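You operate a simulated robot arm through the tools that you are given. There is no shell and no other tool.

Carry out the task below with a simulated robot arm. There is one attempt and no reset: what you move stays moved.

Task
Peel the blue sticker off the bare housing, lay the black sticker and roll it flat.
Fine: old one in the white tray; raised rim toward the wall, inside the outline; put the white roller back. Set down upright: white roller. What is to be rubbed or washed off counts as gone when no trace of it is left.

Only the result counts: the job must be done as asked and must still hold three seconds after the hand-in. Knocking over, shifting, dropping, spilling or breaking anything else fails it.

Robot
A 6-joint arm with a two-finger gripper, fixed in place. Base frame: the origin is on the floor under the middle of its stand, x ahead of it, y to its left, z up; the work surface is at about z = 850. Lengths are in mm, angles in degrees, forces in N, time in s.
With the tool pointing down near the work surface it reaches from about 520 to 800 mm from the base axis. Its first joint turns from -166.0 to 166.0 degrees. Payload 1.66 kg.
Tool frame: the origin (TCP) lies between the finger pads and is the grasp point; the fingertips stand 16 mm ahead of it; z points along the fingers, y is the line along which they close. The gripper opens to 111 mm; its body begins 104 mm behind the TCP.
Orientation is that of the tool frame in the base frame, as a unit quaternion [x, y, z, w]. With the fingers straight down and closing along the base's y, the tool's x points along the base's -x, its y along +y and its z along -z.

Tools
- The arm moves only by the tool jog_arm. Its argument "series" is a list of rows, each a list of 7 numbers: the turn, a rotation vector about the tool's x, y, z in units of 4 degrees (1.0 is 4 degrees), then the shift along the tool's x, y, z in units of 30 mm (1.0 is 30 mm), then the gripper command, from -1 (fully open) to 1 (shut), values between in proportion. In form: [[ax, ay, az, x, y, z, grip], ...]. A call has 1 to 20 rows; each row shifts and turns the commanded pose from where the row before left it, along the tool's axes as they then stand. A call with a number of a shift or a turn outside -1 to 1 is refused whole. Rows are played at 5 a second. More than 50 mm and 8.6 degrees between two rows, or a gripper value outside its range, and nothing of the call is played. A pose out of reach is approached as far as the arm can. The call stops where the force on the tool passes 40 N (or 10 N more than at its start, if that is more) or the arm is blocked; 0.2 s more then pass. The fingers move at their own pace (about 169.8 mm/s each) and stop on an object; they squeeze with about 23 N. The grip force told is the motor's: it shows also when the fingers shut on nothing. Time passes only in rows, and 0.2 s behind the last, so rows that do not move let the fingers close. It gives the time, the measured TCP pose, the force on the tool (base axes), the opening and the grip force at its end, in the units of the frame above (readings bear some noise), with the torque about the TCP (base axes, N m) and any sound that the robot's microphone picked up.
- Cameras (640 x 400 px; columns grow to the right, rows downward): "scene" is fixed at [48.2, 501.8, 1634.7]; the picture's right is [-0.39, -0.92, 0.00], its down [-0.60, 0.26, -0.75] and it looks along [0.69, -0.30, -0.66] (base axes); focal length 324 px, centre (320, 200). "wrist" rides on the gripper at [70, 14, -143] in the tool frame; the picture's right is [-0.19, 0.98, 0.00], its down [-0.87, -0.17, -0.47] and it looks along [-0.46, -0.09, 0.88] (tool axes); focal length 230 px, centre (320, 200). There is no depth. A picture from a camera that has moved, and an enlarged one, comes with that camera's place and axes in the base frame and with its lens.
- camera(camera): a new picture of that camera. It takes no simulated time.
- raise_lower(by): moves the trunk up (or, below 0, down) by that many mm; the arm rides with it, the base frame stays. It gives what a move gives, with no picture.
- zoom(camera, box): a new picture of the part [left, top, right, bottom] of that camera's present view, enlarged. It takes no simulated time.
- job_done(): hands the job in; it is judged then, once.

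Nothing tells you positions but the pictures and the camera data. Unless the task says otherwise, let go and move clear before handing in.

The tools are called after ">>>" as a command line: name --pt "numbers of a row" for each row, then --argument value for the rest, lists and objects as JSON in quotes. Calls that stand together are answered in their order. jog_arm: Moves the arm, as the interface text tells. Its arguments: {"type":"object","properties":{"series":{"type":"array","items":{"type":"array","items":{"type":"number"}}}},"required":["series"]} The other tools are called the same way: raise_lower (by) moves the trunk up or down; camera (camera) takes a picture; zoom (camera, box) takes an enlarged picture of a part of a camera's view; job_done () hands the job in.

At the start:

```text
time_s: 0.0
tcp_pos: [515.0, -26.1, 1269.6]
ee_rot: [0.001, 1.0, 0.0, -0.001]
contact_force: [0.1, -0.5, 0.1]
moment: [0.0, 0.01, 0.02]
gripper_width: 110.9
grip_force: 0.0
trunk travel left (down, up): [-275.0, 315.0]
```

scene: 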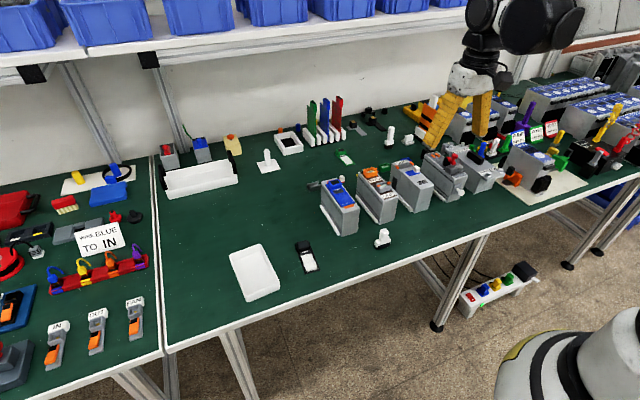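
wrist: 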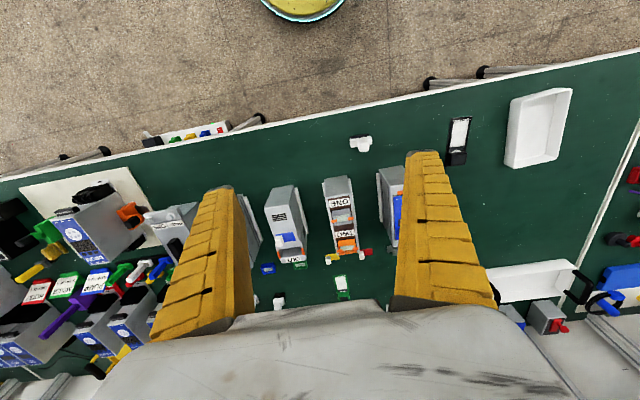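

I see a workbench with several housings, a white tray near the front edge, a black sticker-like item beside it, and several small white tools. I'll enlarge parts of the views to identify the housing, stickers and white roller.

>>> zoom --camera "scene" --box '[220, 120, 420, 245]'

>>> zoom --camera "scene" --box '[220, 210, 420, 335]'

>>> zoom --camera "scene" --box '[380, 80, 580, 205]'

>>> zoom --camera "wrist" --box '[240, 100, 420, 310]'

>>> zoom --camera "wrist" --box '[420, 60, 620, 185]'

```text
3.20 times, centred on (320, 182) of scene
camera zoom: at [48.2, 501.8, 1634.7], right [-0.39, -0.92, 0.0], down [-0.6, 0.26, -0.75], along [0.69, -0.3, -0.66], focal length 1035 px, centre (320, 256)
```

zoom: 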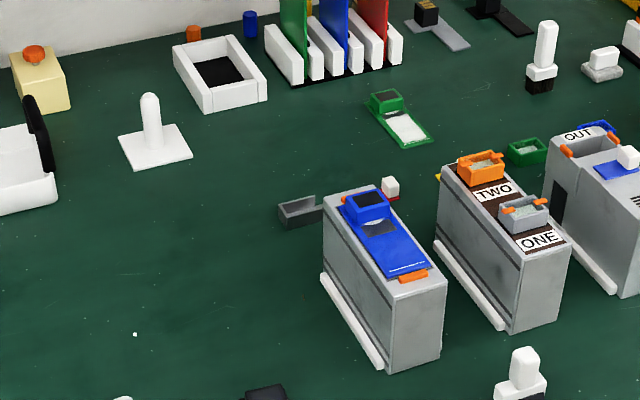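

```text
3.20 times, centred on (320, 272) of scene
camera zoom: at [48.2, 501.8, 1634.7], right [-0.39, -0.92, 0.0], down [-0.6, 0.26, -0.75], along [0.69, -0.3, -0.66], focal length 1035 px, centre (320, -32)
```

zoom: 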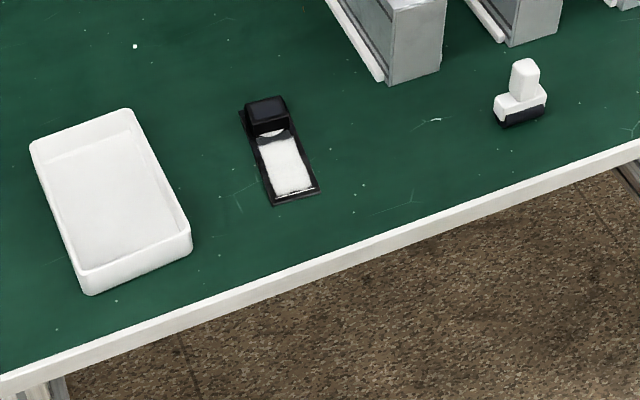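

```text
3.20 times, centred on (480, 142) of scene
camera zoom: at [48.2, 501.8, 1634.7], right [-0.39, -0.92, 0.0], down [-0.6, 0.26, -0.75], along [0.69, -0.3, -0.66], focal length 1035 px, centre (-192, 384)
```

zoom: 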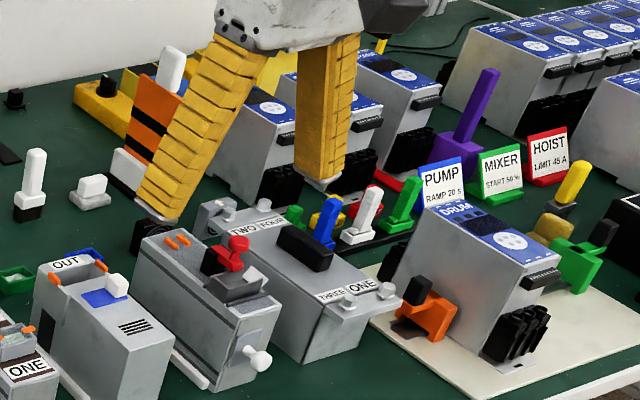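

```text
1.90 times, centred on (330, 205) of wrist
camera zoom: at [445.1, -12.6, 1411.3], right [0.19, 0.98, 0.0], down [0.87, -0.17, 0.47], along [0.46, -0.09, -0.88], focal length 438 px, centre (301, 190)
```

zoom: 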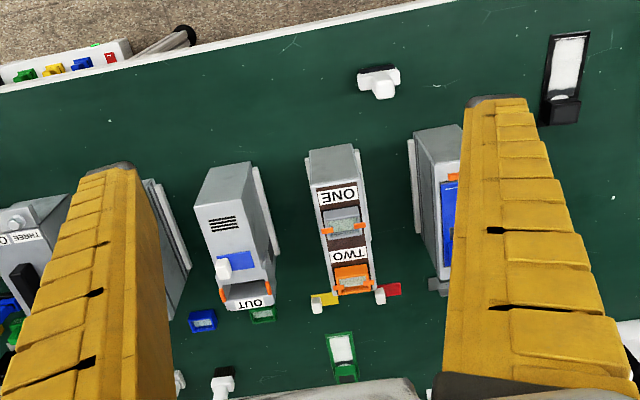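

```text
3.20 times, centred on (520, 122) of wrist
camera zoom: at [445.1, -12.6, 1411.3], right [0.19, 0.98, 0.0], down [0.87, -0.17, 0.47], along [0.46, -0.09, -0.88], focal length 736 px, centre (-320, 448)
```

zoom: 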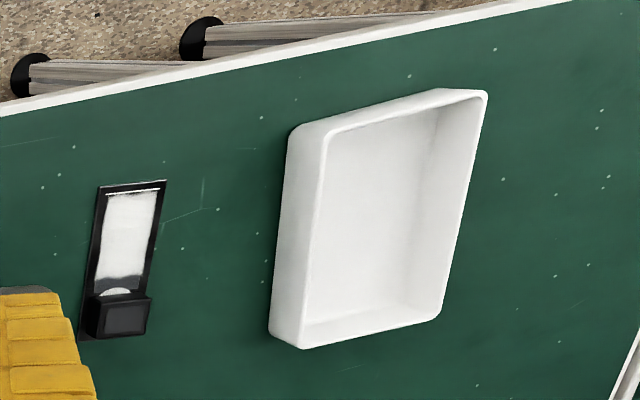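

The housing at scene (340,205) carries a blue sticker with a raised block and an orange tab; the black sticker lies by the white tray. I'll zoom in tighter on each item before moving.

>>> zoom --camera "scene" --box '[300, 165, 380, 245]'

>>> zoom --camera "scene" --box '[280, 230, 340, 280]'

>>> zoom --camera "scene" --box '[360, 220, 410, 255]'

>>> zoom --camera "scene" --box '[370, 110, 430, 150]'

>>> zoom --camera "scene" --box '[150, 120, 300, 210]'

>>> zoom --camera "scene" --box '[270, 80, 400, 170]'

>>> zoom --camera "scene" --box '[0, 180, 170, 380]'

```text
5.00 times, centred on (340, 205) of scene
camera zoom: at [48.2, 501.8, 1634.7], right [-0.39, -0.92, 0.0], down [-0.6, 0.26, -0.75], along [0.69, -0.3, -0.66], focal length 1618 px, centre (220, 175)
```

zoom: 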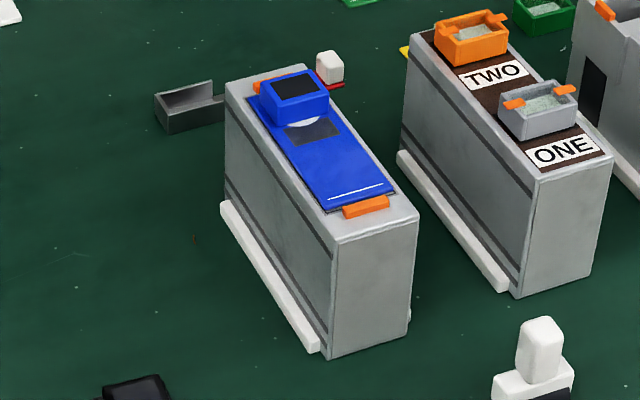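

```text
8.00 times, centred on (310, 255) of scene
camera zoom: at [48.2, 501.8, 1634.7], right [-0.39, -0.92, 0.0], down [-0.6, 0.26, -0.75], along [0.69, -0.3, -0.66], focal length 2588 px, centre (400, -240)
```

zoom: 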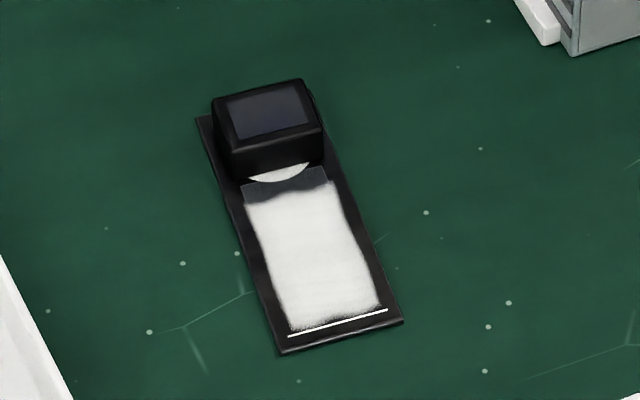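

```text
11.43 times, centred on (385, 238) of scene
camera zoom: at [48.2, 501.8, 1634.7], right [-0.39, -0.92, 0.0], down [-0.6, 0.26, -0.75], along [0.69, -0.3, -0.66], focal length 3698 px, centre (-423, -229)
```

zoom: 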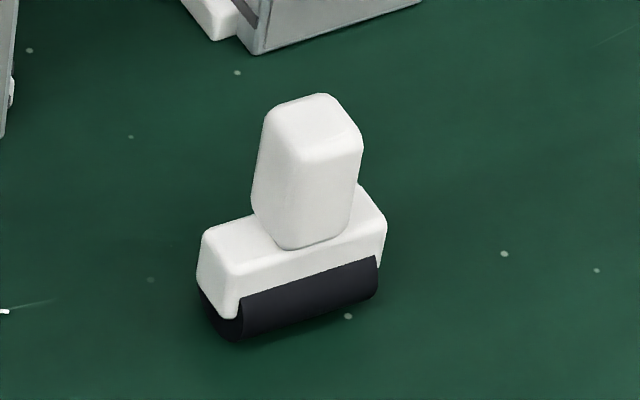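

```text
10.00 times, centred on (400, 130) of scene
camera zoom: at [48.2, 501.8, 1634.7], right [-0.39, -0.92, 0.0], down [-0.6, 0.26, -0.75], along [0.69, -0.3, -0.66], focal length 3235 px, centre (-480, 900)
```

zoom: 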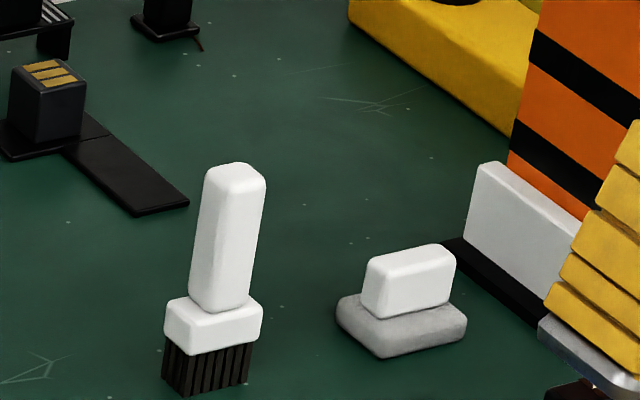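

```text
4.27 times, centred on (225, 165) of scene
camera zoom: at [48.2, 501.8, 1634.7], right [-0.39, -0.92, 0.0], down [-0.6, 0.26, -0.75], along [0.69, -0.3, -0.66], focal length 1380 px, centre (725, 349)
```

zoom: 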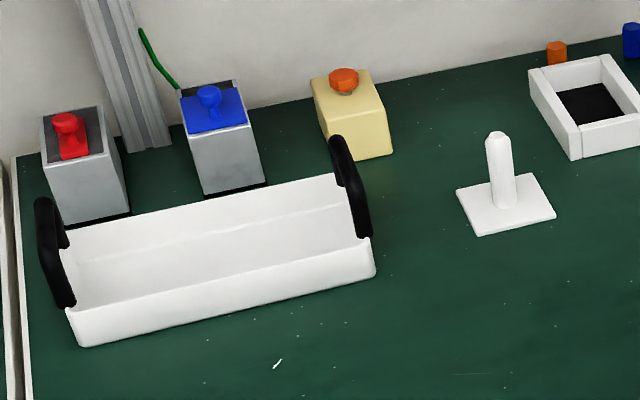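

```text
4.44 times, centred on (335, 125) of scene
camera zoom: at [48.2, 501.8, 1634.7], right [-0.39, -0.92, 0.0], down [-0.6, 0.26, -0.75], along [0.69, -0.3, -0.66], focal length 1438 px, centre (253, 533)
```

zoom: 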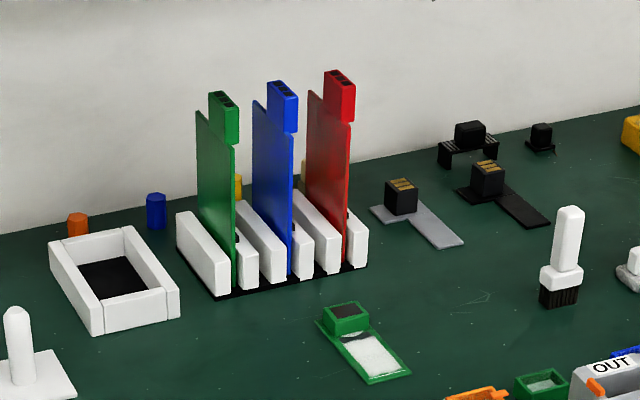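

```text
2.00 times, centred on (85, 280) of scene
camera zoom: at [48.2, 501.8, 1634.7], right [-0.39, -0.92, 0.0], down [-0.6, 0.26, -0.75], along [0.69, -0.3, -0.66], focal length 647 px, centre (790, 40)
```

zoom: 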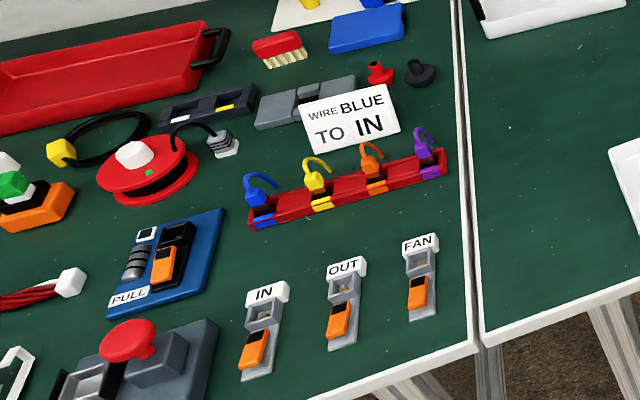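

The bench is aligned with the base axes, with the wall toward +x. The blue-sticker housing spans about x 683–850, y 98–157 with its top near z 955. The black sticker is near (648, 291), the tray near (650, 457) and the white roller near (588, 55). I'll move above the housing for a closer look.

>>> jog_arm --pt "0 0 0 -0.8 0.507 0.6 -1" --pt "0 0 0 -0.8 0.507 0.6 -1" --pt "0 0 0 -0.8 0.507 0.6 -1" --pt "0 0 0 -0.8 0.507 0.6 -1" --pt "0 0 0 -0.8 0.507 0.6 -1" --pt "0 0 0 -0.8 0.507 0.6 -1" --pt "0 0 0 -0.8 0.507 0.6 -1" --pt "0 0 0 -0.8 0.507 0.6 -1" --pt "0 0 0 -0.8 0.507 0.6 -1" --pt "0 0 0 -0.8 0.507 0.6 -1"

>>> camera --camera "wrist"

```text
time_s: 2.2
tcp_pos: [757.9, 126.3, 1085.0]
ee_rot: [0.0, 1.0, -0.001, 0.0]
contact_force: [0.3, 0.5, 0.0]
moment: [-0.03, 0.0, 0.0]
gripper_width: 110.9
grip_force: 0.0
trunk travel left (down, up): [-275.0, 315.0]
```

```text
taken
camera wrist: at [687.3, 140.3, 1228.8], right [0.19, 0.98, 0.0], down [0.87, -0.17, 0.47], along [0.46, -0.09, -0.88], focal length 230 px, centre (320, 200)
```

wrist: 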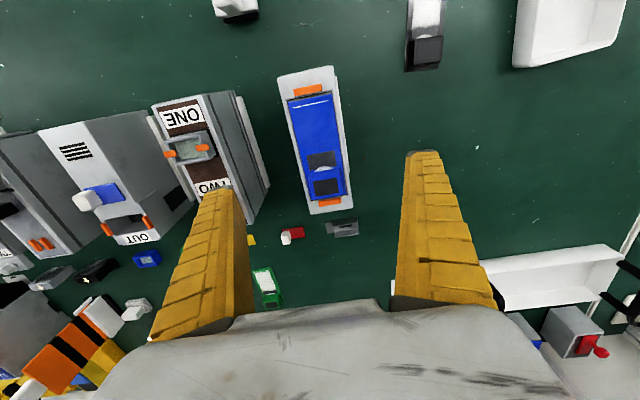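

The wrist camera now looks straight down on the blue sticker. I'll enlarge it to get accurate positions.

>>> zoom --camera "wrist" --box '[250, 60, 380, 220]'

>>> zoom --camera "wrist" --box '[280, 140, 360, 220]'

>>> zoom --camera "scene" --box '[310, 170, 370, 215]'

```text
2.50 times, centred on (315, 140) of wrist
camera zoom: at [687.3, 140.3, 1228.8], right [0.19, 0.98, 0.0], down [0.87, -0.17, 0.47], along [0.46, -0.09, -0.88], focal length 575 px, centre (332, 350)
```

zoom: 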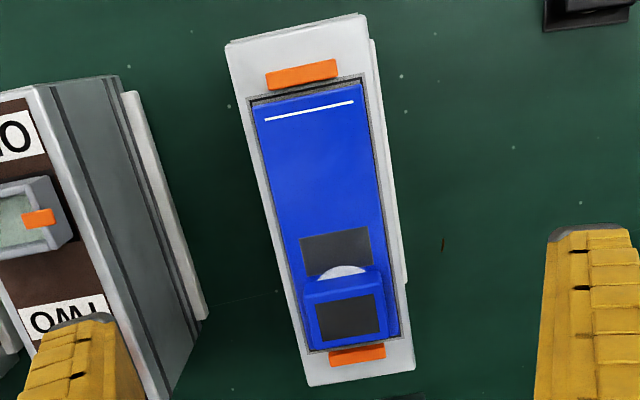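

```text
5.00 times, centred on (320, 180) of wrist
camera zoom: at [687.3, 140.3, 1228.8], right [0.19, 0.98, 0.0], down [0.87, -0.17, 0.47], along [0.46, -0.09, -0.88], focal length 1150 px, centre (320, 300)
```

zoom: 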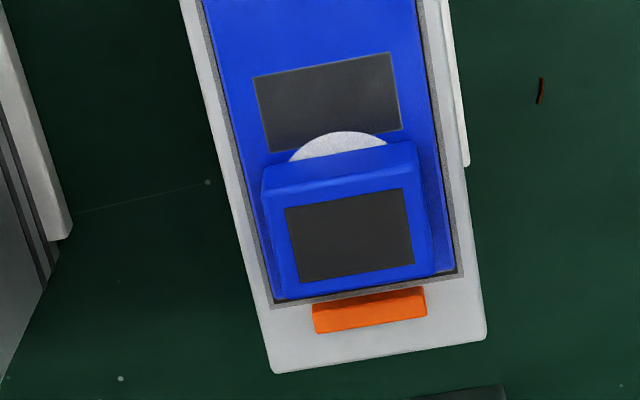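

```text
8.89 times, centred on (340, 192) of scene
camera zoom: at [48.2, 501.8, 1634.7], right [-0.39, -0.92, 0.0], down [-0.6, 0.26, -0.75], along [0.69, -0.3, -0.66], focal length 2876 px, centre (142, 267)
```

zoom: 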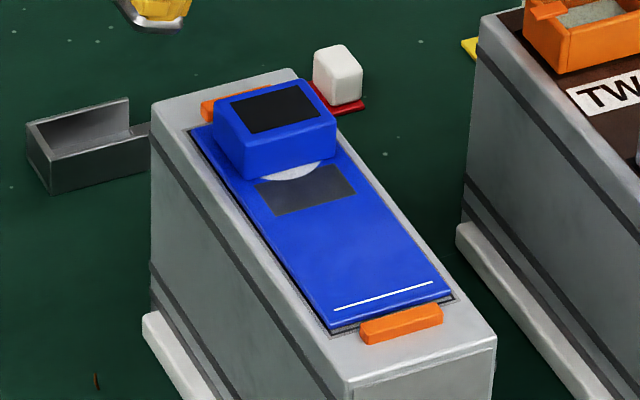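

The blue block is about 29×37 mm, centred near (804, 125) with its top around z 974. I'll move over it and descend partway, with the fingers opened to about 70 mm.

>>> jog_arm --pt "0 0 0 -0.77 -0.02 0 -0.26" --pt "0 0 0 -0.77 -0.02 0 -0.26" --pt "0 0 0 0 0 0.8 -0.26" --pt "0 0 0 0 0 0.8 -0.26" --pt "0 0 0 0 0 0.8 -0.26" --pt "0 0 0 0 0 0.6 -0.26" --pt "0 0 0 0 0 0 -0.26"

>>> camera --camera "wrist"

>>> zoom --camera "scene" --box '[300, 160, 380, 220]'

```text
time_s: 3.8
tcp_pos: [800.3, 123.9, 996.9]
ee_rot: [0.0, 1.0, 0.0, 0.001]
contact_force: [0.2, 0.1, 0.5]
moment: [0.01, -0.02, -0.02]
gripper_width: 71.4
grip_force: 1.8
trunk travel left (down, up): [-275.0, 315.0]
```

```text
taken
camera wrist: at [730.6, 138.4, 1139.6], right [0.19, 0.98, 0.0], down [0.87, -0.17, 0.47], along [0.46, -0.09, -0.88], focal length 230 px, centre (320, 200)
```

wrist: 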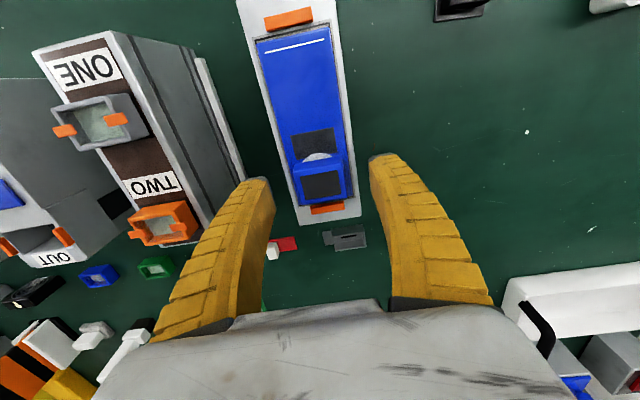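

```text
6.67 times, centred on (340, 190) of scene
camera zoom: at [48.2, 501.8, 1634.7], right [-0.39, -0.92, 0.0], down [-0.6, 0.26, -0.75], along [0.69, -0.3, -0.66], focal length 2157 px, centre (187, 267)
```

zoom: 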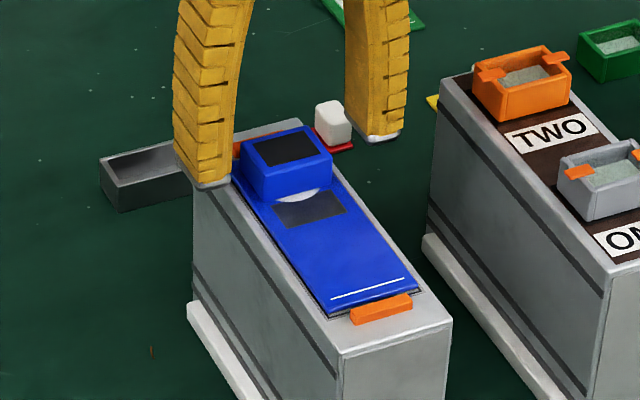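

The fingers straddle the block cleanly. I'll descend about 24 mm and close on it.

>>> jog_arm --pt "0 0 0 -0.1 0 0.3 -0.26" --pt "0 0 0 0 0 0.3 -0.26" --pt "0 0 0 0 0 0.18 -0.26" --pt "0 0 0 0 0 0 -0.26"

>>> zoom --camera "wrist" --box '[230, 100, 410, 240]'

>>> zoom --camera "scene" --box '[310, 170, 370, 210]'

```text
time_s: 4.8
tcp_pos: [804.6, 123.8, 974.4]
ee_rot: [0.0, 1.0, -0.001, -0.001]
contact_force: [-0.7, -0.8, 0.1]
moment: [-0.02, -0.04, 0.0]
gripper_width: 71.6
grip_force: 0.8
trunk travel left (down, up): [-275.0, 315.0]
```

```text
2.86 times, centred on (320, 170) of wrist
camera zoom: at [734.5, 138.3, 1117.4], right [0.19, 0.98, 0.0], down [0.87, -0.17, 0.47], along [0.46, -0.09, -0.88], focal length 657 px, centre (320, 286)
```

zoom: 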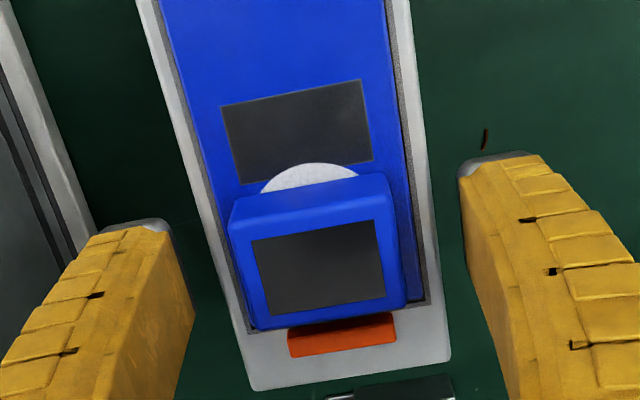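

```text
10.00 times, centred on (340, 190) of scene
camera zoom: at [48.2, 501.8, 1634.7], right [-0.39, -0.92, 0.0], down [-0.6, 0.26, -0.75], along [0.69, -0.3, -0.66], focal length 3235 px, centre (120, 300)
```

zoom: 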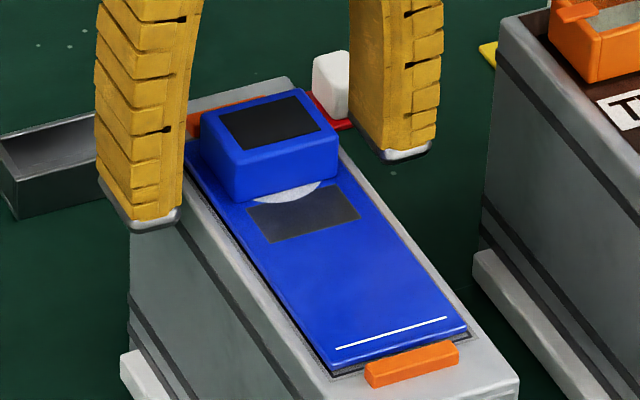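

The fingertips are level with the plate, so I'll raise 2 mm to clear it, then close on the block.

>>> jog_arm --pt "0 0 0 0 0 -0.08 -0.26" --pt "0 0 0 0 0 0 0.2" --pt "0 0 0 0 0 0 0.4" --pt "0 0 0 0 0 0 0.5" --pt "0 0 0 0 0 0 0.5"

>>> zoom --camera "wrist" --box '[230, 100, 410, 240]'

>>> zoom --camera "scene" --box '[310, 170, 370, 210]'

```text
time_s: 6.0
tcp_pos: [803.4, 124.6, 978.1]
ee_rot: [0.0, 1.0, 0.0, 0.0]
contact_force: [1.9, 6.5, 16.8]
moment: [0.07, 0.1, 0.0]
gripper_width: 35.4
grip_force: 22.8
trunk travel left (down, up): [-275.0, 315.0]
```

```text
2.86 times, centred on (320, 170) of wrist
camera zoom: at [733.2, 138.7, 1121.1], right [0.19, 0.98, 0.0], down [0.86, -0.17, 0.47], along [0.46, -0.09, -0.88], focal length 657 px, centre (320, 286)
```

zoom: 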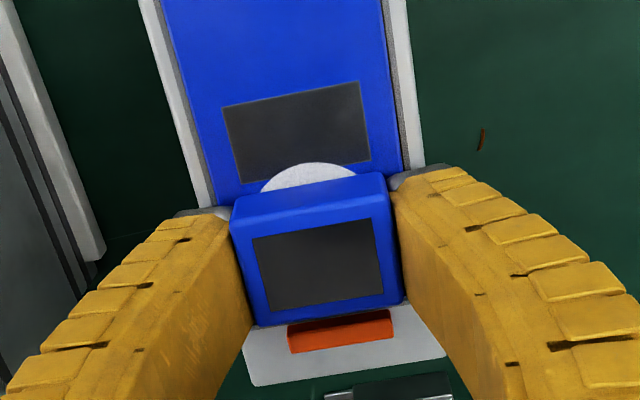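

```text
10.00 times, centred on (340, 190) of scene
camera zoom: at [48.2, 501.8, 1634.7], right [-0.39, -0.92, 0.0], down [-0.6, 0.26, -0.75], along [0.69, -0.3, -0.66], focal length 3235 px, centre (120, 300)
```

zoom: 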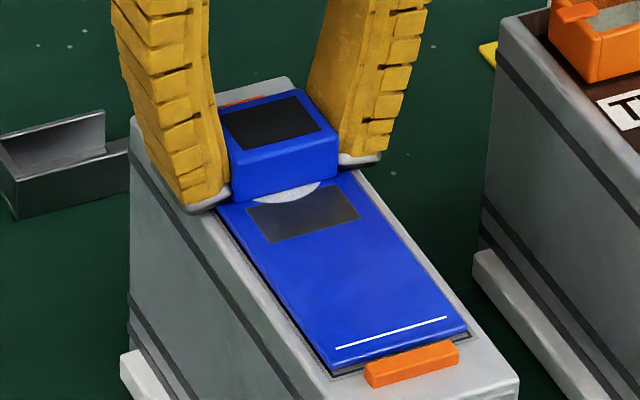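

The grip on the block is firm, with the fingers lightly pressing on the plate. I'll start peeling by raising the wall end in an arc about the sticker's front edge, in small steps.

>>> jog_arm --pt "0 -0.25 0 0.013 0 -0.057 0.5" --pt "0 -0.25 0 0.013 0 -0.057 0.5" --pt "0 -0.25 0 0.013 0 -0.057 0.5" --pt "0 -0.25 0 0.013 0 -0.057 0.5" --pt "0 0 0 0 0 0 0.5"

>>> zoom --camera "scene" --box '[300, 165, 380, 220]'

```text
time_s: 7.2
tcp_pos: [802.7, 123.9, 983.8]
ee_rot: [0.0, 0.999, 0.0, 0.035]
contact_force: [-0.2, 0.0, -0.1]
moment: [-0.01, -0.01, 0.0]
gripper_width: 32.6
grip_force: 23.0
trunk travel left (down, up): [-275.0, 315.0]
```

```text
7.27 times, centred on (340, 192) of scene
camera zoom: at [48.2, 501.8, 1634.7], right [-0.39, -0.92, 0.0], down [-0.6, 0.26, -0.75], along [0.69, -0.3, -0.66], focal length 2353 px, centre (174, 254)
```

zoom: 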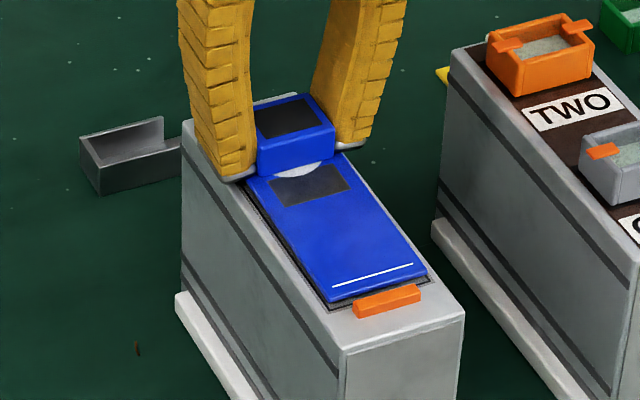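

The force dropped to zero and the sticker seems to be moving. I'll check more closely whether it is held and lifted.

>>> zoom --camera "scene" --box '[315, 170, 365, 205]'

>>> zoom --camera "wrist" --box '[230, 60, 410, 240]'

```text
11.43 times, centred on (340, 188) of scene
camera zoom: at [48.2, 501.8, 1634.7], right [-0.39, -0.92, 0.0], down [-0.6, 0.26, -0.75], along [0.69, -0.3, -0.66], focal length 3698 px, centre (91, 343)
```

zoom: 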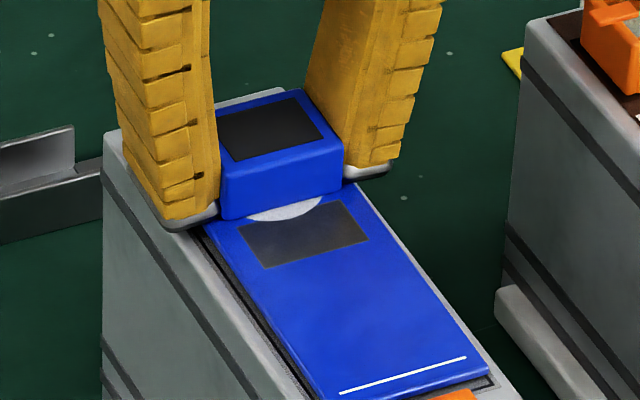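

```text
2.22 times, centred on (320, 150) of wrist
camera zoom: at [723.4, 138.1, 1121.2], right [0.19, 0.98, 0.01], down [0.83, -0.17, 0.53], along [0.52, -0.09, -0.85], focal length 511 px, centre (320, 311)
```

zoom: 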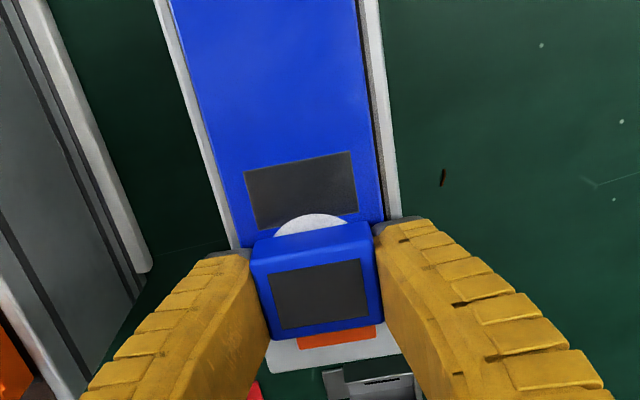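

The sticker has released at the rim end and is held. I'll continue the arc further, then lift off.

>>> jog_arm --pt "0 -0.5 0 0.026 0 -0.114 0.5" --pt "0 -0.5 0 0.026 0 -0.114 0.5" --pt "0 -0.5 0 0.026 0 -0.114 0.5" --pt "0 -0.5 0 0.026 0 -0.114 0.5" --pt "0 0 0 0 0 0 0.5"

>>> zoom --camera "scene" --box '[300, 155, 380, 215]'

```text
time_s: 8.4
tcp_pos: [798.4, 125.2, 996.6]
ee_rot: [0.0, 0.995, 0.0, 0.104]
contact_force: [0.1, -0.7, 0.2]
moment: [0.0, 0.01, 0.0]
gripper_width: 32.8
grip_force: 23.1
trunk travel left (down, up): [-275.0, 315.0]
```

```text
6.67 times, centred on (340, 185) of scene
camera zoom: at [48.2, 501.8, 1634.7], right [-0.39, -0.92, 0.0], down [-0.6, 0.26, -0.75], along [0.69, -0.3, -0.66], focal length 2157 px, centre (187, 300)
```

zoom: 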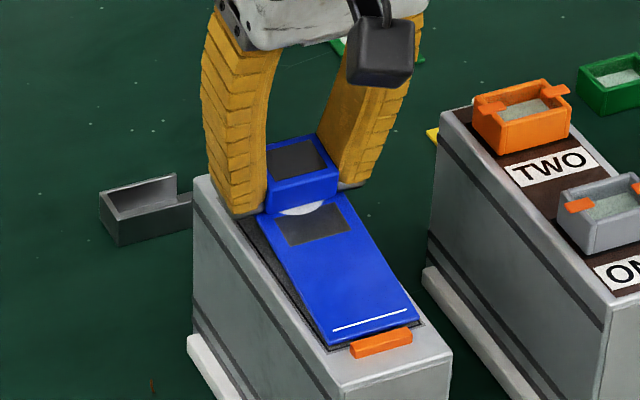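

It is peeling off cleanly. I'll lift it straight up and level it out.

>>> jog_arm --pt "0 0 0 -0.1 0 -0.49 0.5" --pt "0 0 0 -0.15 0 -0.68 0.5" --pt "0 0 0 -0.2 0 -0.95 0.5" --pt "0 0.75 0 0 0 -0.5 0.5" --pt "0 0.75 0 0 0 0 0.5" --pt "0 0.75 0 0 0 0 0.5" --pt "0 0.75 0 0 0 0 0.5" --pt "0 0 0 0 0 0 0.5"

>>> camera --camera "wrist"

>>> zoom --camera "scene" --box '[290, 130, 390, 220]'

```text
time_s: 10.2
tcp_pos: [796.1, 121.8, 1077.9]
ee_rot: [-0.001, 1.0, 0.0, 0.0]
contact_force: [0.2, 0.6, -0.1]
moment: [-0.01, -0.03, 0.0]
gripper_width: 32.6
grip_force: 22.8
trunk travel left (down, up): [-275.0, 315.0]
```

```text
taken
camera wrist: at [725.5, 137.5, 1220.3], right [0.19, 0.98, 0.0], down [0.87, -0.17, 0.47], along [0.46, -0.09, -0.88], focal length 230 px, centre (320, 200)
```

wrist: 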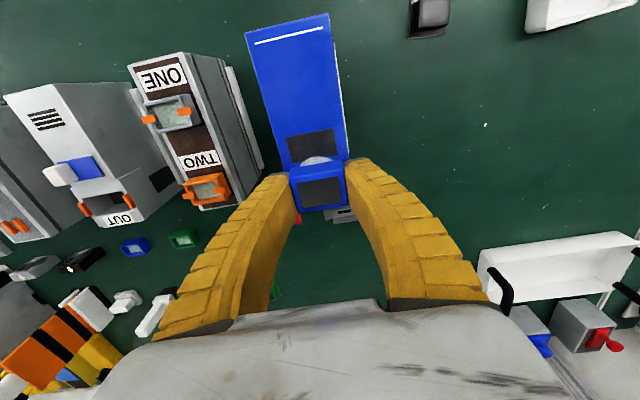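

```text
4.44 times, centred on (340, 175) of scene
camera zoom: at [48.2, 501.8, 1634.7], right [-0.39, -0.92, 0.0], down [-0.6, 0.26, -0.75], along [0.69, -0.3, -0.66], focal length 1438 px, centre (231, 311)
```

zoom: 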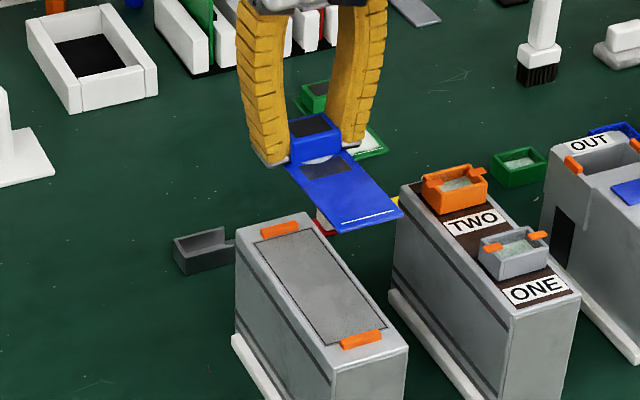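

The blue sticker is off and held, and the housing shows a bare outlined area. I'll carry it over toward the white tray at a safe height.

>>> jog_arm --pt "0 0 0 0.35 0.88 0 0.5" --pt "0 0 0 0.35 0.88 0 0.5" --pt "0 0 0 0.35 0.88 0 0.5" --pt "0 0 0 0.35 0.88 0 0.5" --pt "0 0 0 0.35 0.88 0 0.5" --pt "0 0 0 0.35 0.88 0 0.5" --pt "0 0 0 0.35 0.88 0.1 0.5" --pt "0 0 0 0.35 0.88 0.1 0.5" --pt "0 0 0 0.35 0.88 0.1 0.5" --pt "0 0 0 0.35 0.88 0.1 0.5" --pt "0 0 0 0.35 0.88 0.1 0.5" --pt "0 0 0 0.35 0.88 0.1 0.5" --pt "0 0 0 0 0 0 0.5"

>>> camera --camera "wrist"

>>> camera --camera "scene"

```text
time_s: 13.0
tcp_pos: [669.7, 440.3, 1059.5]
ee_rot: [0.0, 1.0, 0.0, 0.0]
contact_force: [-0.1, -0.3, 0.2]
moment: [0.01, -0.04, 0.01]
gripper_width: 32.8
grip_force: 22.8
trunk travel left (down, up): [-275.0, 315.0]
```

```text
taken
camera wrist: at [598.5, 455.1, 1202.5], right [0.19, 0.98, 0.0], down [0.87, -0.17, 0.47], along [0.46, -0.09, -0.88], focal length 230 px, centre (320, 200)
```

wrist: 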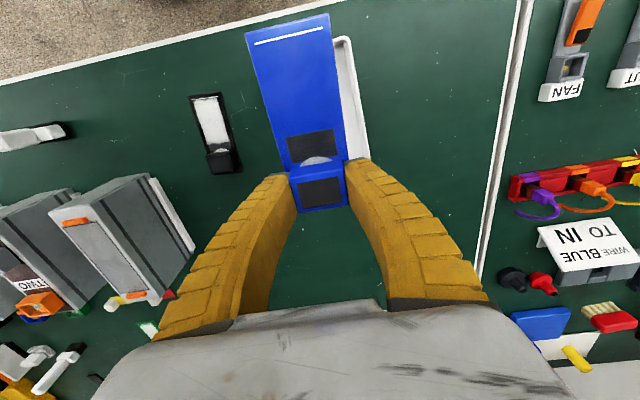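

```text
taken
```

scene: 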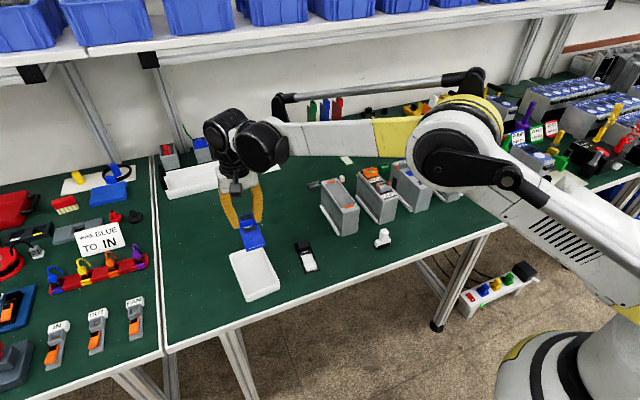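

The sticker hangs above the tray. I'll enlarge both views to place the tray edges accurately.

>>> zoom --camera "scene" --box '[210, 200, 310, 310]'

>>> zoom --camera "wrist" --box '[230, 0, 400, 210]'

```text
3.64 times, centred on (260, 255) of scene
camera zoom: at [48.2, 501.8, 1634.7], right [-0.39, -0.92, 0.0], down [-0.6, 0.26, -0.75], along [0.69, -0.3, -0.66], focal length 1176 px, centre (538, 0)
```

zoom: 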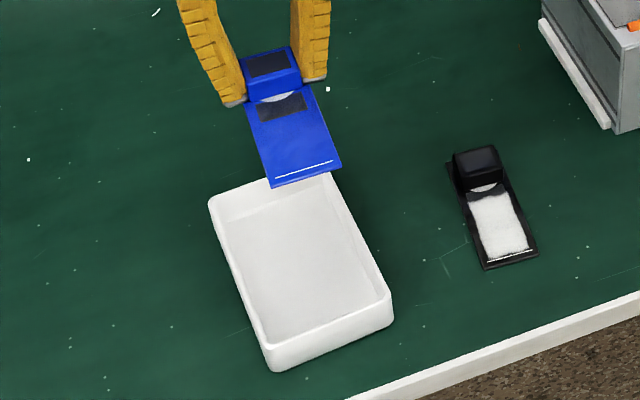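

```text
1.90 times, centred on (315, 105) of wrist
camera zoom: at [598.5, 455.1, 1202.5], right [0.19, 0.98, 0.0], down [0.87, -0.17, 0.47], along [0.46, -0.09, -0.88], focal length 438 px, centre (330, 381)
```

zoom: 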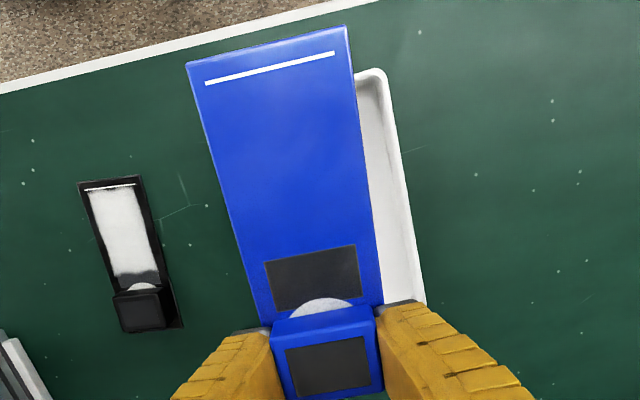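

The tray is about 95×155 mm inside, centred near (652, 454) and turned about +4.8°. I'll align the sticker with it and lower partway, checking that the arm reaches.

>>> jog_arm --pt "0 0 -0.6 0 0 0 0.5" --pt "0 0 -0.6 0 0 0 0.5" --pt "0 0 0 -0.393 0.502 0 0.5" --pt "0 0 0 0 0 0.7 0.5" --pt "0 0 0 0 0 0.7 0.5" --pt "0 0 0 0 0 0.7 0.5" --pt "0 0 0 0 0 0.7 0.5" --pt "0 0 0 0 0 0.7 0.5" --pt "0 0 0 0 0 0.7 0.5" --pt "0 0 0 0 0 0.5 0.5" --pt "0 0 0 0 0 0 0.5"

>>> camera --camera "wrist"

>>> zoom --camera "scene" --box '[210, 200, 310, 310]'

```text
time_s: 15.4
tcp_pos: [671.3, 451.5, 921.7]
ee_rot: [-0.042, 0.999, 0.0, 0.001]
contact_force: [-1.0, -0.7, -1.6]
moment: [0.05, 0.01, 0.0]
gripper_width: 32.7
grip_force: 23.4
out of reach, approached as far as the arm can: row 9, 10
trunk travel left (down, up): [-275.0, 315.0]
```

```text
taken
camera wrist: at [600.2, 460.8, 1065.1], right [0.11, 0.99, 0.0], down [0.88, -0.1, 0.47], along [0.47, -0.05, -0.88], focal length 230 px, centre (320, 200)
```

wrist: 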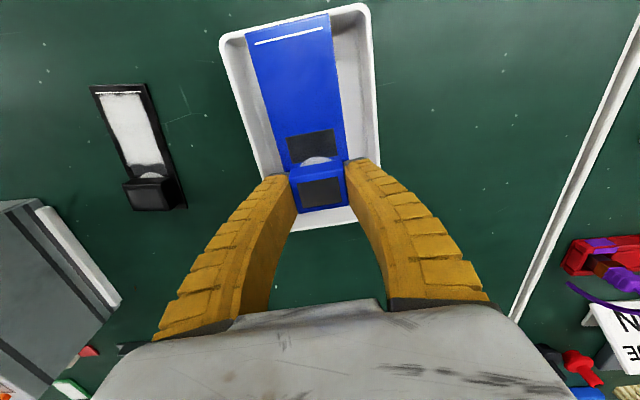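

```text
3.64 times, centred on (260, 255) of scene
camera zoom: at [48.2, 501.8, 1634.7], right [-0.39, -0.92, 0.0], down [-0.6, 0.26, -0.75], along [0.69, -0.3, -0.66], focal length 1176 px, centre (538, 0)
```

zoom: 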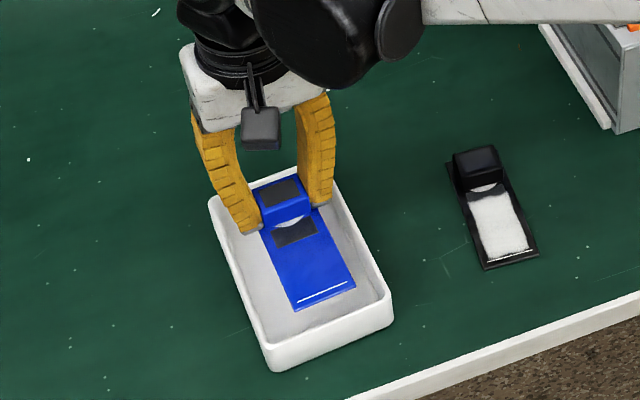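

The arm runs out of reach at z≈921 with the trunk at this height. I'll raise the arm a bit and then lower the trunk, so the same height is within comfortable reach.

>>> jog_arm --pt "0 0 0 0 0 -0.8 0.5" --pt "0 0 0 0 0 -0.8 0.5" --pt "0 0 0 0 0 -0.8 0.5" --pt "0 0 0 0 0 -0.8 0.5" --pt "0 0 0 0 0 0 0.5"

>>> raise_lower --by -90

>>> camera --camera "scene"

```text
time_s: 16.6
tcp_pos: [672.9, 451.3, 1019.8]
ee_rot: [-0.042, 0.999, 0.0, 0.0]
contact_force: [-0.3, 0.6, -0.6]
moment: [0.01, -0.01, 0.0]
gripper_width: 32.6
grip_force: 22.8
trunk travel left (down, up): [-275.0, 315.0]
```

```text
time_s: 17.9
tcp_pos: [671.5, 451.0, 930.2]
ee_rot: [-0.042, 0.999, 0.0, 0.0]
contact_force: [0.6, 0.1, -0.2]
moment: [0.01, 0.01, -0.01]
gripper_width: 33.1
grip_force: 23.5
trunk travel left (down, up): [-185.0, 405.0]
```

```text
taken
```

scene: 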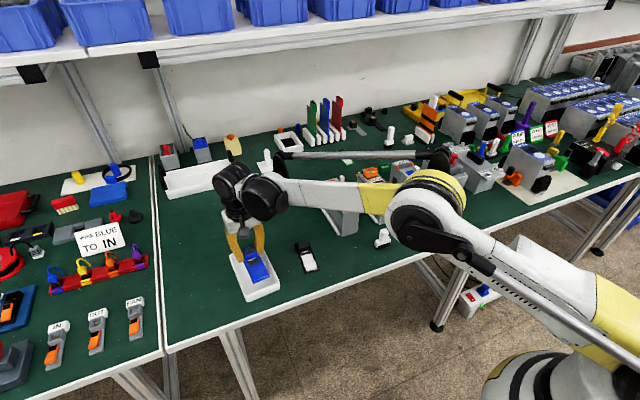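

The arm now has more reach. I'll shift toward the tray's centre, then lower the rest with the trunk.

>>> jog_arm --pt "0 0 0 -0.18 0.07 0 0.5" --pt "0 0 0 -0.18 0.07 0 0.5" --pt "0 0 0 0 0 0 0.5"

>>> raise_lower --by -35

>>> camera --camera "wrist"

>>> zoom --camera "scene" --box '[210, 210, 300, 310]'

```text
time_s: 18.6
tcp_pos: [681.7, 454.8, 929.1]
ee_rot: [-0.043, 0.999, 0.0, 0.0]
contact_force: [-0.6, 0.5, -0.6]
moment: [0.0, 0.01, -0.01]
gripper_width: 32.6
grip_force: 23.6
trunk travel left (down, up): [-185.0, 405.0]
```

```text
time_s: 19.4
tcp_pos: [681.8, 455.1, 893.3]
ee_rot: [-0.042, 0.999, 0.0, 0.0]
contact_force: [-0.3, -0.4, -0.4]
moment: [0.01, 0.01, -0.01]
gripper_width: 32.8
grip_force: 23.3
trunk travel left (down, up): [-150.0, 440.0]
```

```text
taken
camera wrist: at [610.5, 464.1, 1037.3], right [0.11, 0.99, 0.0], down [0.88, -0.09, 0.47], along [0.47, -0.05, -0.88], focal length 230 px, centre (320, 200)
```

wrist: 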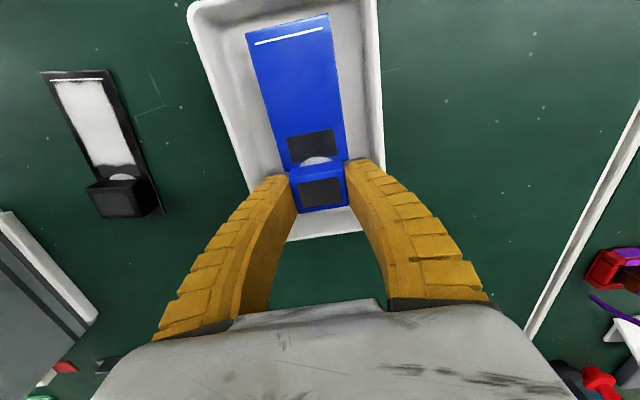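

```text
4.00 times, centred on (255, 260) of scene
camera zoom: at [48.2, 501.8, 1634.7], right [-0.39, -0.92, 0.0], down [-0.6, 0.26, -0.75], along [0.69, -0.3, -0.66], focal length 1294 px, centre (580, -40)
```

zoom: 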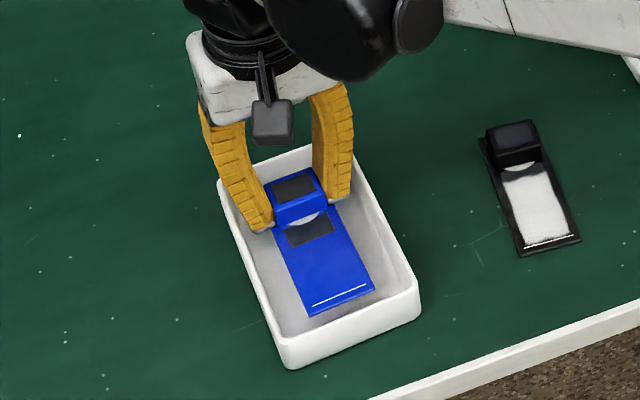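

The sticker is centred in the tray and just above the floor. I'll lower in small steps until contact.

>>> raise_lower --by -13

>>> zoom --camera "scene" --box '[225, 230, 295, 300]'

```text
time_s: 20.1
tcp_pos: [681.8, 455.8, 880.9]
ee_rot: [-0.042, 0.999, 0.001, 0.0]
contact_force: [-1.7, -0.5, -0.2]
moment: [0.02, 0.0, 0.0]
gripper_width: 32.8
grip_force: 23.5
trunk travel left (down, up): [-137.0, 453.0]
```

```text
5.71 times, centred on (260, 265) of scene
camera zoom: at [48.2, 501.8, 1634.7], right [-0.39, -0.92, 0.0], down [-0.6, 0.26, -0.75], along [0.69, -0.3, -0.66], focal length 1849 px, centre (663, -171)
```

zoom: 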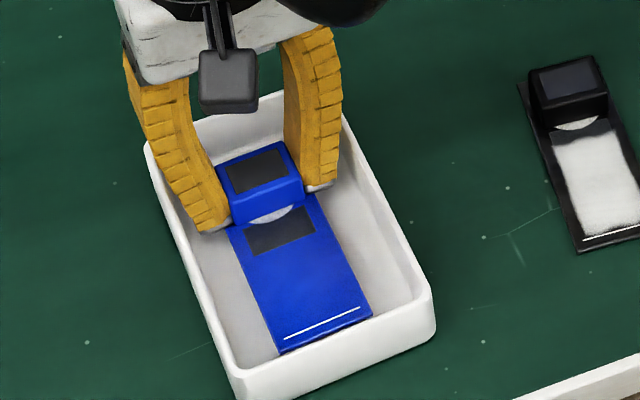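

>>> raise_lower --by -3

>>> zoom --camera "scene" --box '[225, 230, 295, 300]'

```text
time_s: 20.6
tcp_pos: [681.4, 457.0, 877.3]
ee_rot: [-0.042, 0.999, 0.0, -0.001]
contact_force: [-0.5, -0.4, -0.6]
moment: [0.01, -0.01, 0.0]
gripper_width: 32.5
grip_force: 23.3
trunk travel left (down, up): [-134.0, 456.0]
```

```text
5.71 times, centred on (260, 265) of scene
camera zoom: at [48.2, 501.8, 1634.7], right [-0.39, -0.92, 0.0], down [-0.6, 0.26, -0.75], along [0.69, -0.3, -0.66], focal length 1849 px, centre (663, -171)
```

zoom: 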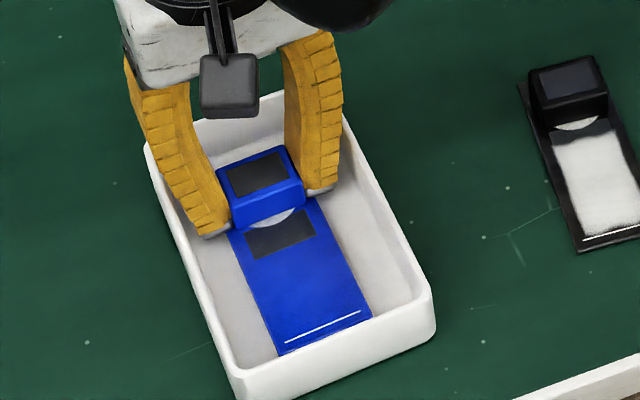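

>>> raise_lower --by -2

```text
time_s: 21.1
tcp_pos: [682.0, 456.3, 876.1]
ee_rot: [-0.042, 0.999, -0.001, 0.0]
contact_force: [0.2, 0.7, -0.3]
moment: [0.02, 0.02, 0.0]
gripper_width: 32.5
grip_force: 23.2
trunk travel left (down, up): [-132.0, 458.0]
```

No contact yet; I'll lower another 2 mm.

>>> raise_lower --by -2

>>> zoom --camera "scene" --box '[235, 235, 285, 290]'

```text
time_s: 21.6
tcp_pos: [681.9, 456.8, 873.3]
ee_rot: [-0.042, 0.999, -0.001, 0.0]
contact_force: [0.8, 0.5, 0.4]
moment: [0.07, -0.06, -0.01]
gripper_width: 32.8
grip_force: 23.1
trunk travel left (down, up): [-130.0, 460.0]
```

```text
7.27 times, centred on (260, 262) of scene
camera zoom: at [48.2, 501.8, 1634.7], right [-0.39, -0.92, 0.0], down [-0.6, 0.26, -0.75], along [0.69, -0.3, -0.66], focal length 2353 px, centre (756, -254)
```

zoom: 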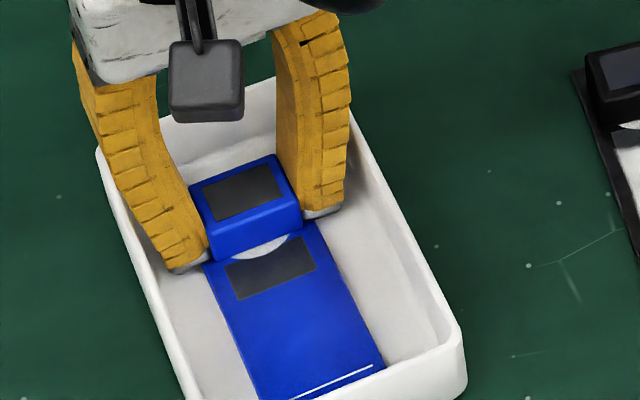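

There is a slight contact moment now. I'll release gently and rise straight up.

>>> jog_arm --pt "0 0 0 0 0 0 0.3" --pt "0 0 0 0 0 0 0.1" --pt "0 0 0 0 0 0 0.1" --pt "0 0 0 0 0 -0.2 0.1" --pt "0 0 0 0 0 -0.4 0.1" --pt "0 0 0 0 0 -0.6 0.1" --pt "0 0 0 0 0 -0.8 0.1" --pt "0 0 0 0 0 -0.8 0.1" --pt "0 0 0 0 0 0 0.1"

>>> zoom --camera "scene" --box '[215, 210, 345, 310]'

>>> camera --camera "wrist"

```text
time_s: 23.6
tcp_pos: [681.1, 455.7, 958.1]
ee_rot: [-0.042, 0.999, 0.001, -0.001]
contact_force: [0.3, 0.1, -0.4]
moment: [0.03, 0.0, -0.01]
gripper_width: 52.1
grip_force: 1.3
trunk travel left (down, up): [-130.0, 460.0]
```

```text
4.00 times, centred on (280, 260) of scene
camera zoom: at [48.2, 501.8, 1634.7], right [-0.39, -0.92, 0.0], down [-0.6, 0.26, -0.75], along [0.69, -0.3, -0.66], focal length 1294 px, centre (480, -40)
```

zoom: 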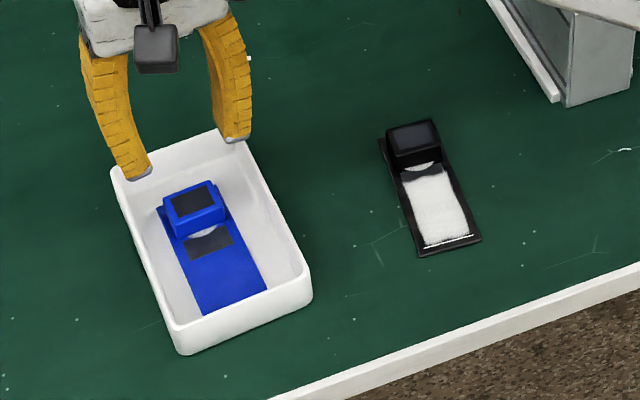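

```text
taken
camera wrist: at [610.1, 463.6, 1100.2], right [0.11, 0.99, 0.0], down [0.88, -0.09, 0.47], along [0.47, -0.05, -0.88], focal length 230 px, centre (320, 200)
```

wrist: 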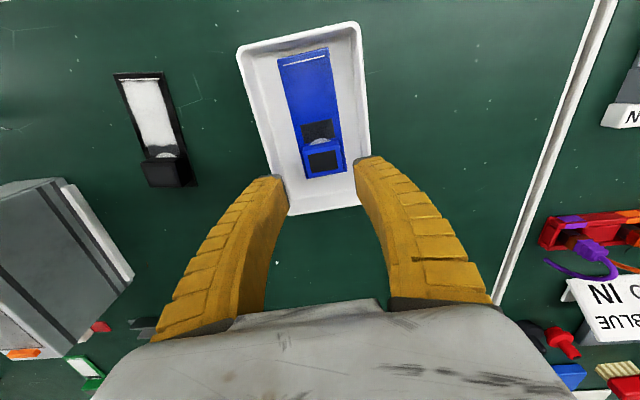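

The blue sticker lies flat in the white tray. Next I'll move above the black sticker to measure it from overhead.

>>> jog_arm --pt "0 0 0.78 0 0 -0.5 -0.1" --pt "0 0 0.78 0 0 -0.5 -0.1" --pt "0 0 0.78 0 0 0 -0.26" --pt "0 0 0 -0.068 -0.797 0 -0.26" --pt "0 0 0 -0.068 -0.797 0 -0.26" --pt "0 0 0 -0.068 -0.797 0 -0.26" --pt "0 0 0 -0.068 -0.797 0 -0.26" --pt "0 0 0 -0.068 -0.797 0 -0.26" --pt "0 0 0 -0.068 -0.797 0 -0.26" --pt "0 0 0 -0.068 -0.797 0 -0.26" --pt "0 0 0 0 0 0 -0.26"

>>> camera --camera "wrist"

>>> zoom --camera "wrist" --box '[250, 50, 390, 220]'

```text
time_s: 26.0
tcp_pos: [681.7, 287.1, 988.9]
ee_rot: [0.04, 0.999, 0.0, 0.0]
contact_force: [0.0, -0.3, 0.4]
moment: [0.0, -0.01, 0.02]
gripper_width: 71.9
grip_force: 1.5
trunk travel left (down, up): [-130.0, 460.0]
```

```text
taken
camera wrist: at [612.9, 306.6, 1131.7], right [0.27, 0.96, 0.0], down [0.85, -0.24, 0.47], along [0.45, -0.13, -0.88], focal length 230 px, centre (320, 200)
```

wrist: 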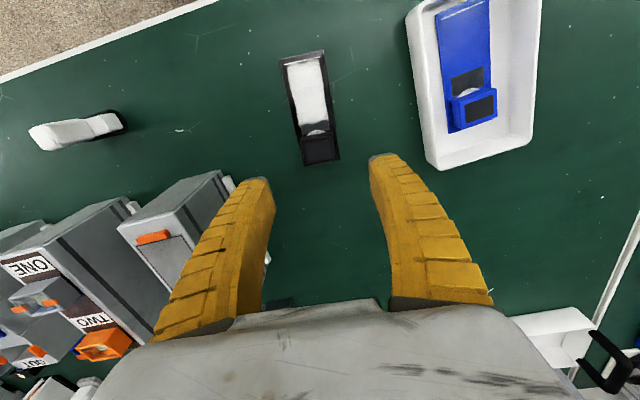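

```text
2.35 times, centred on (320, 135) of wrist
camera zoom: at [612.9, 306.6, 1131.7], right [0.27, 0.96, 0.0], down [0.85, -0.24, 0.47], along [0.45, -0.13, -0.88], focal length 541 px, centre (320, 353)
```

zoom: 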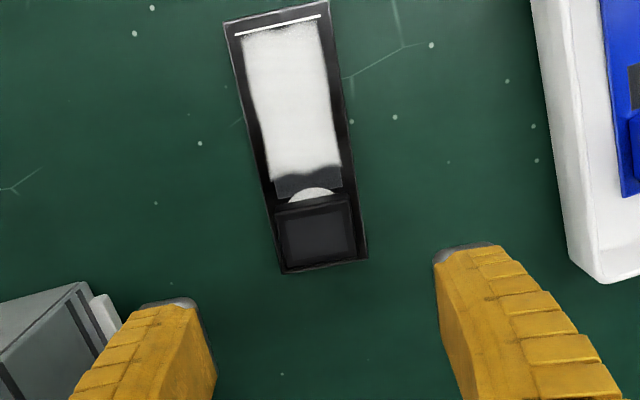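

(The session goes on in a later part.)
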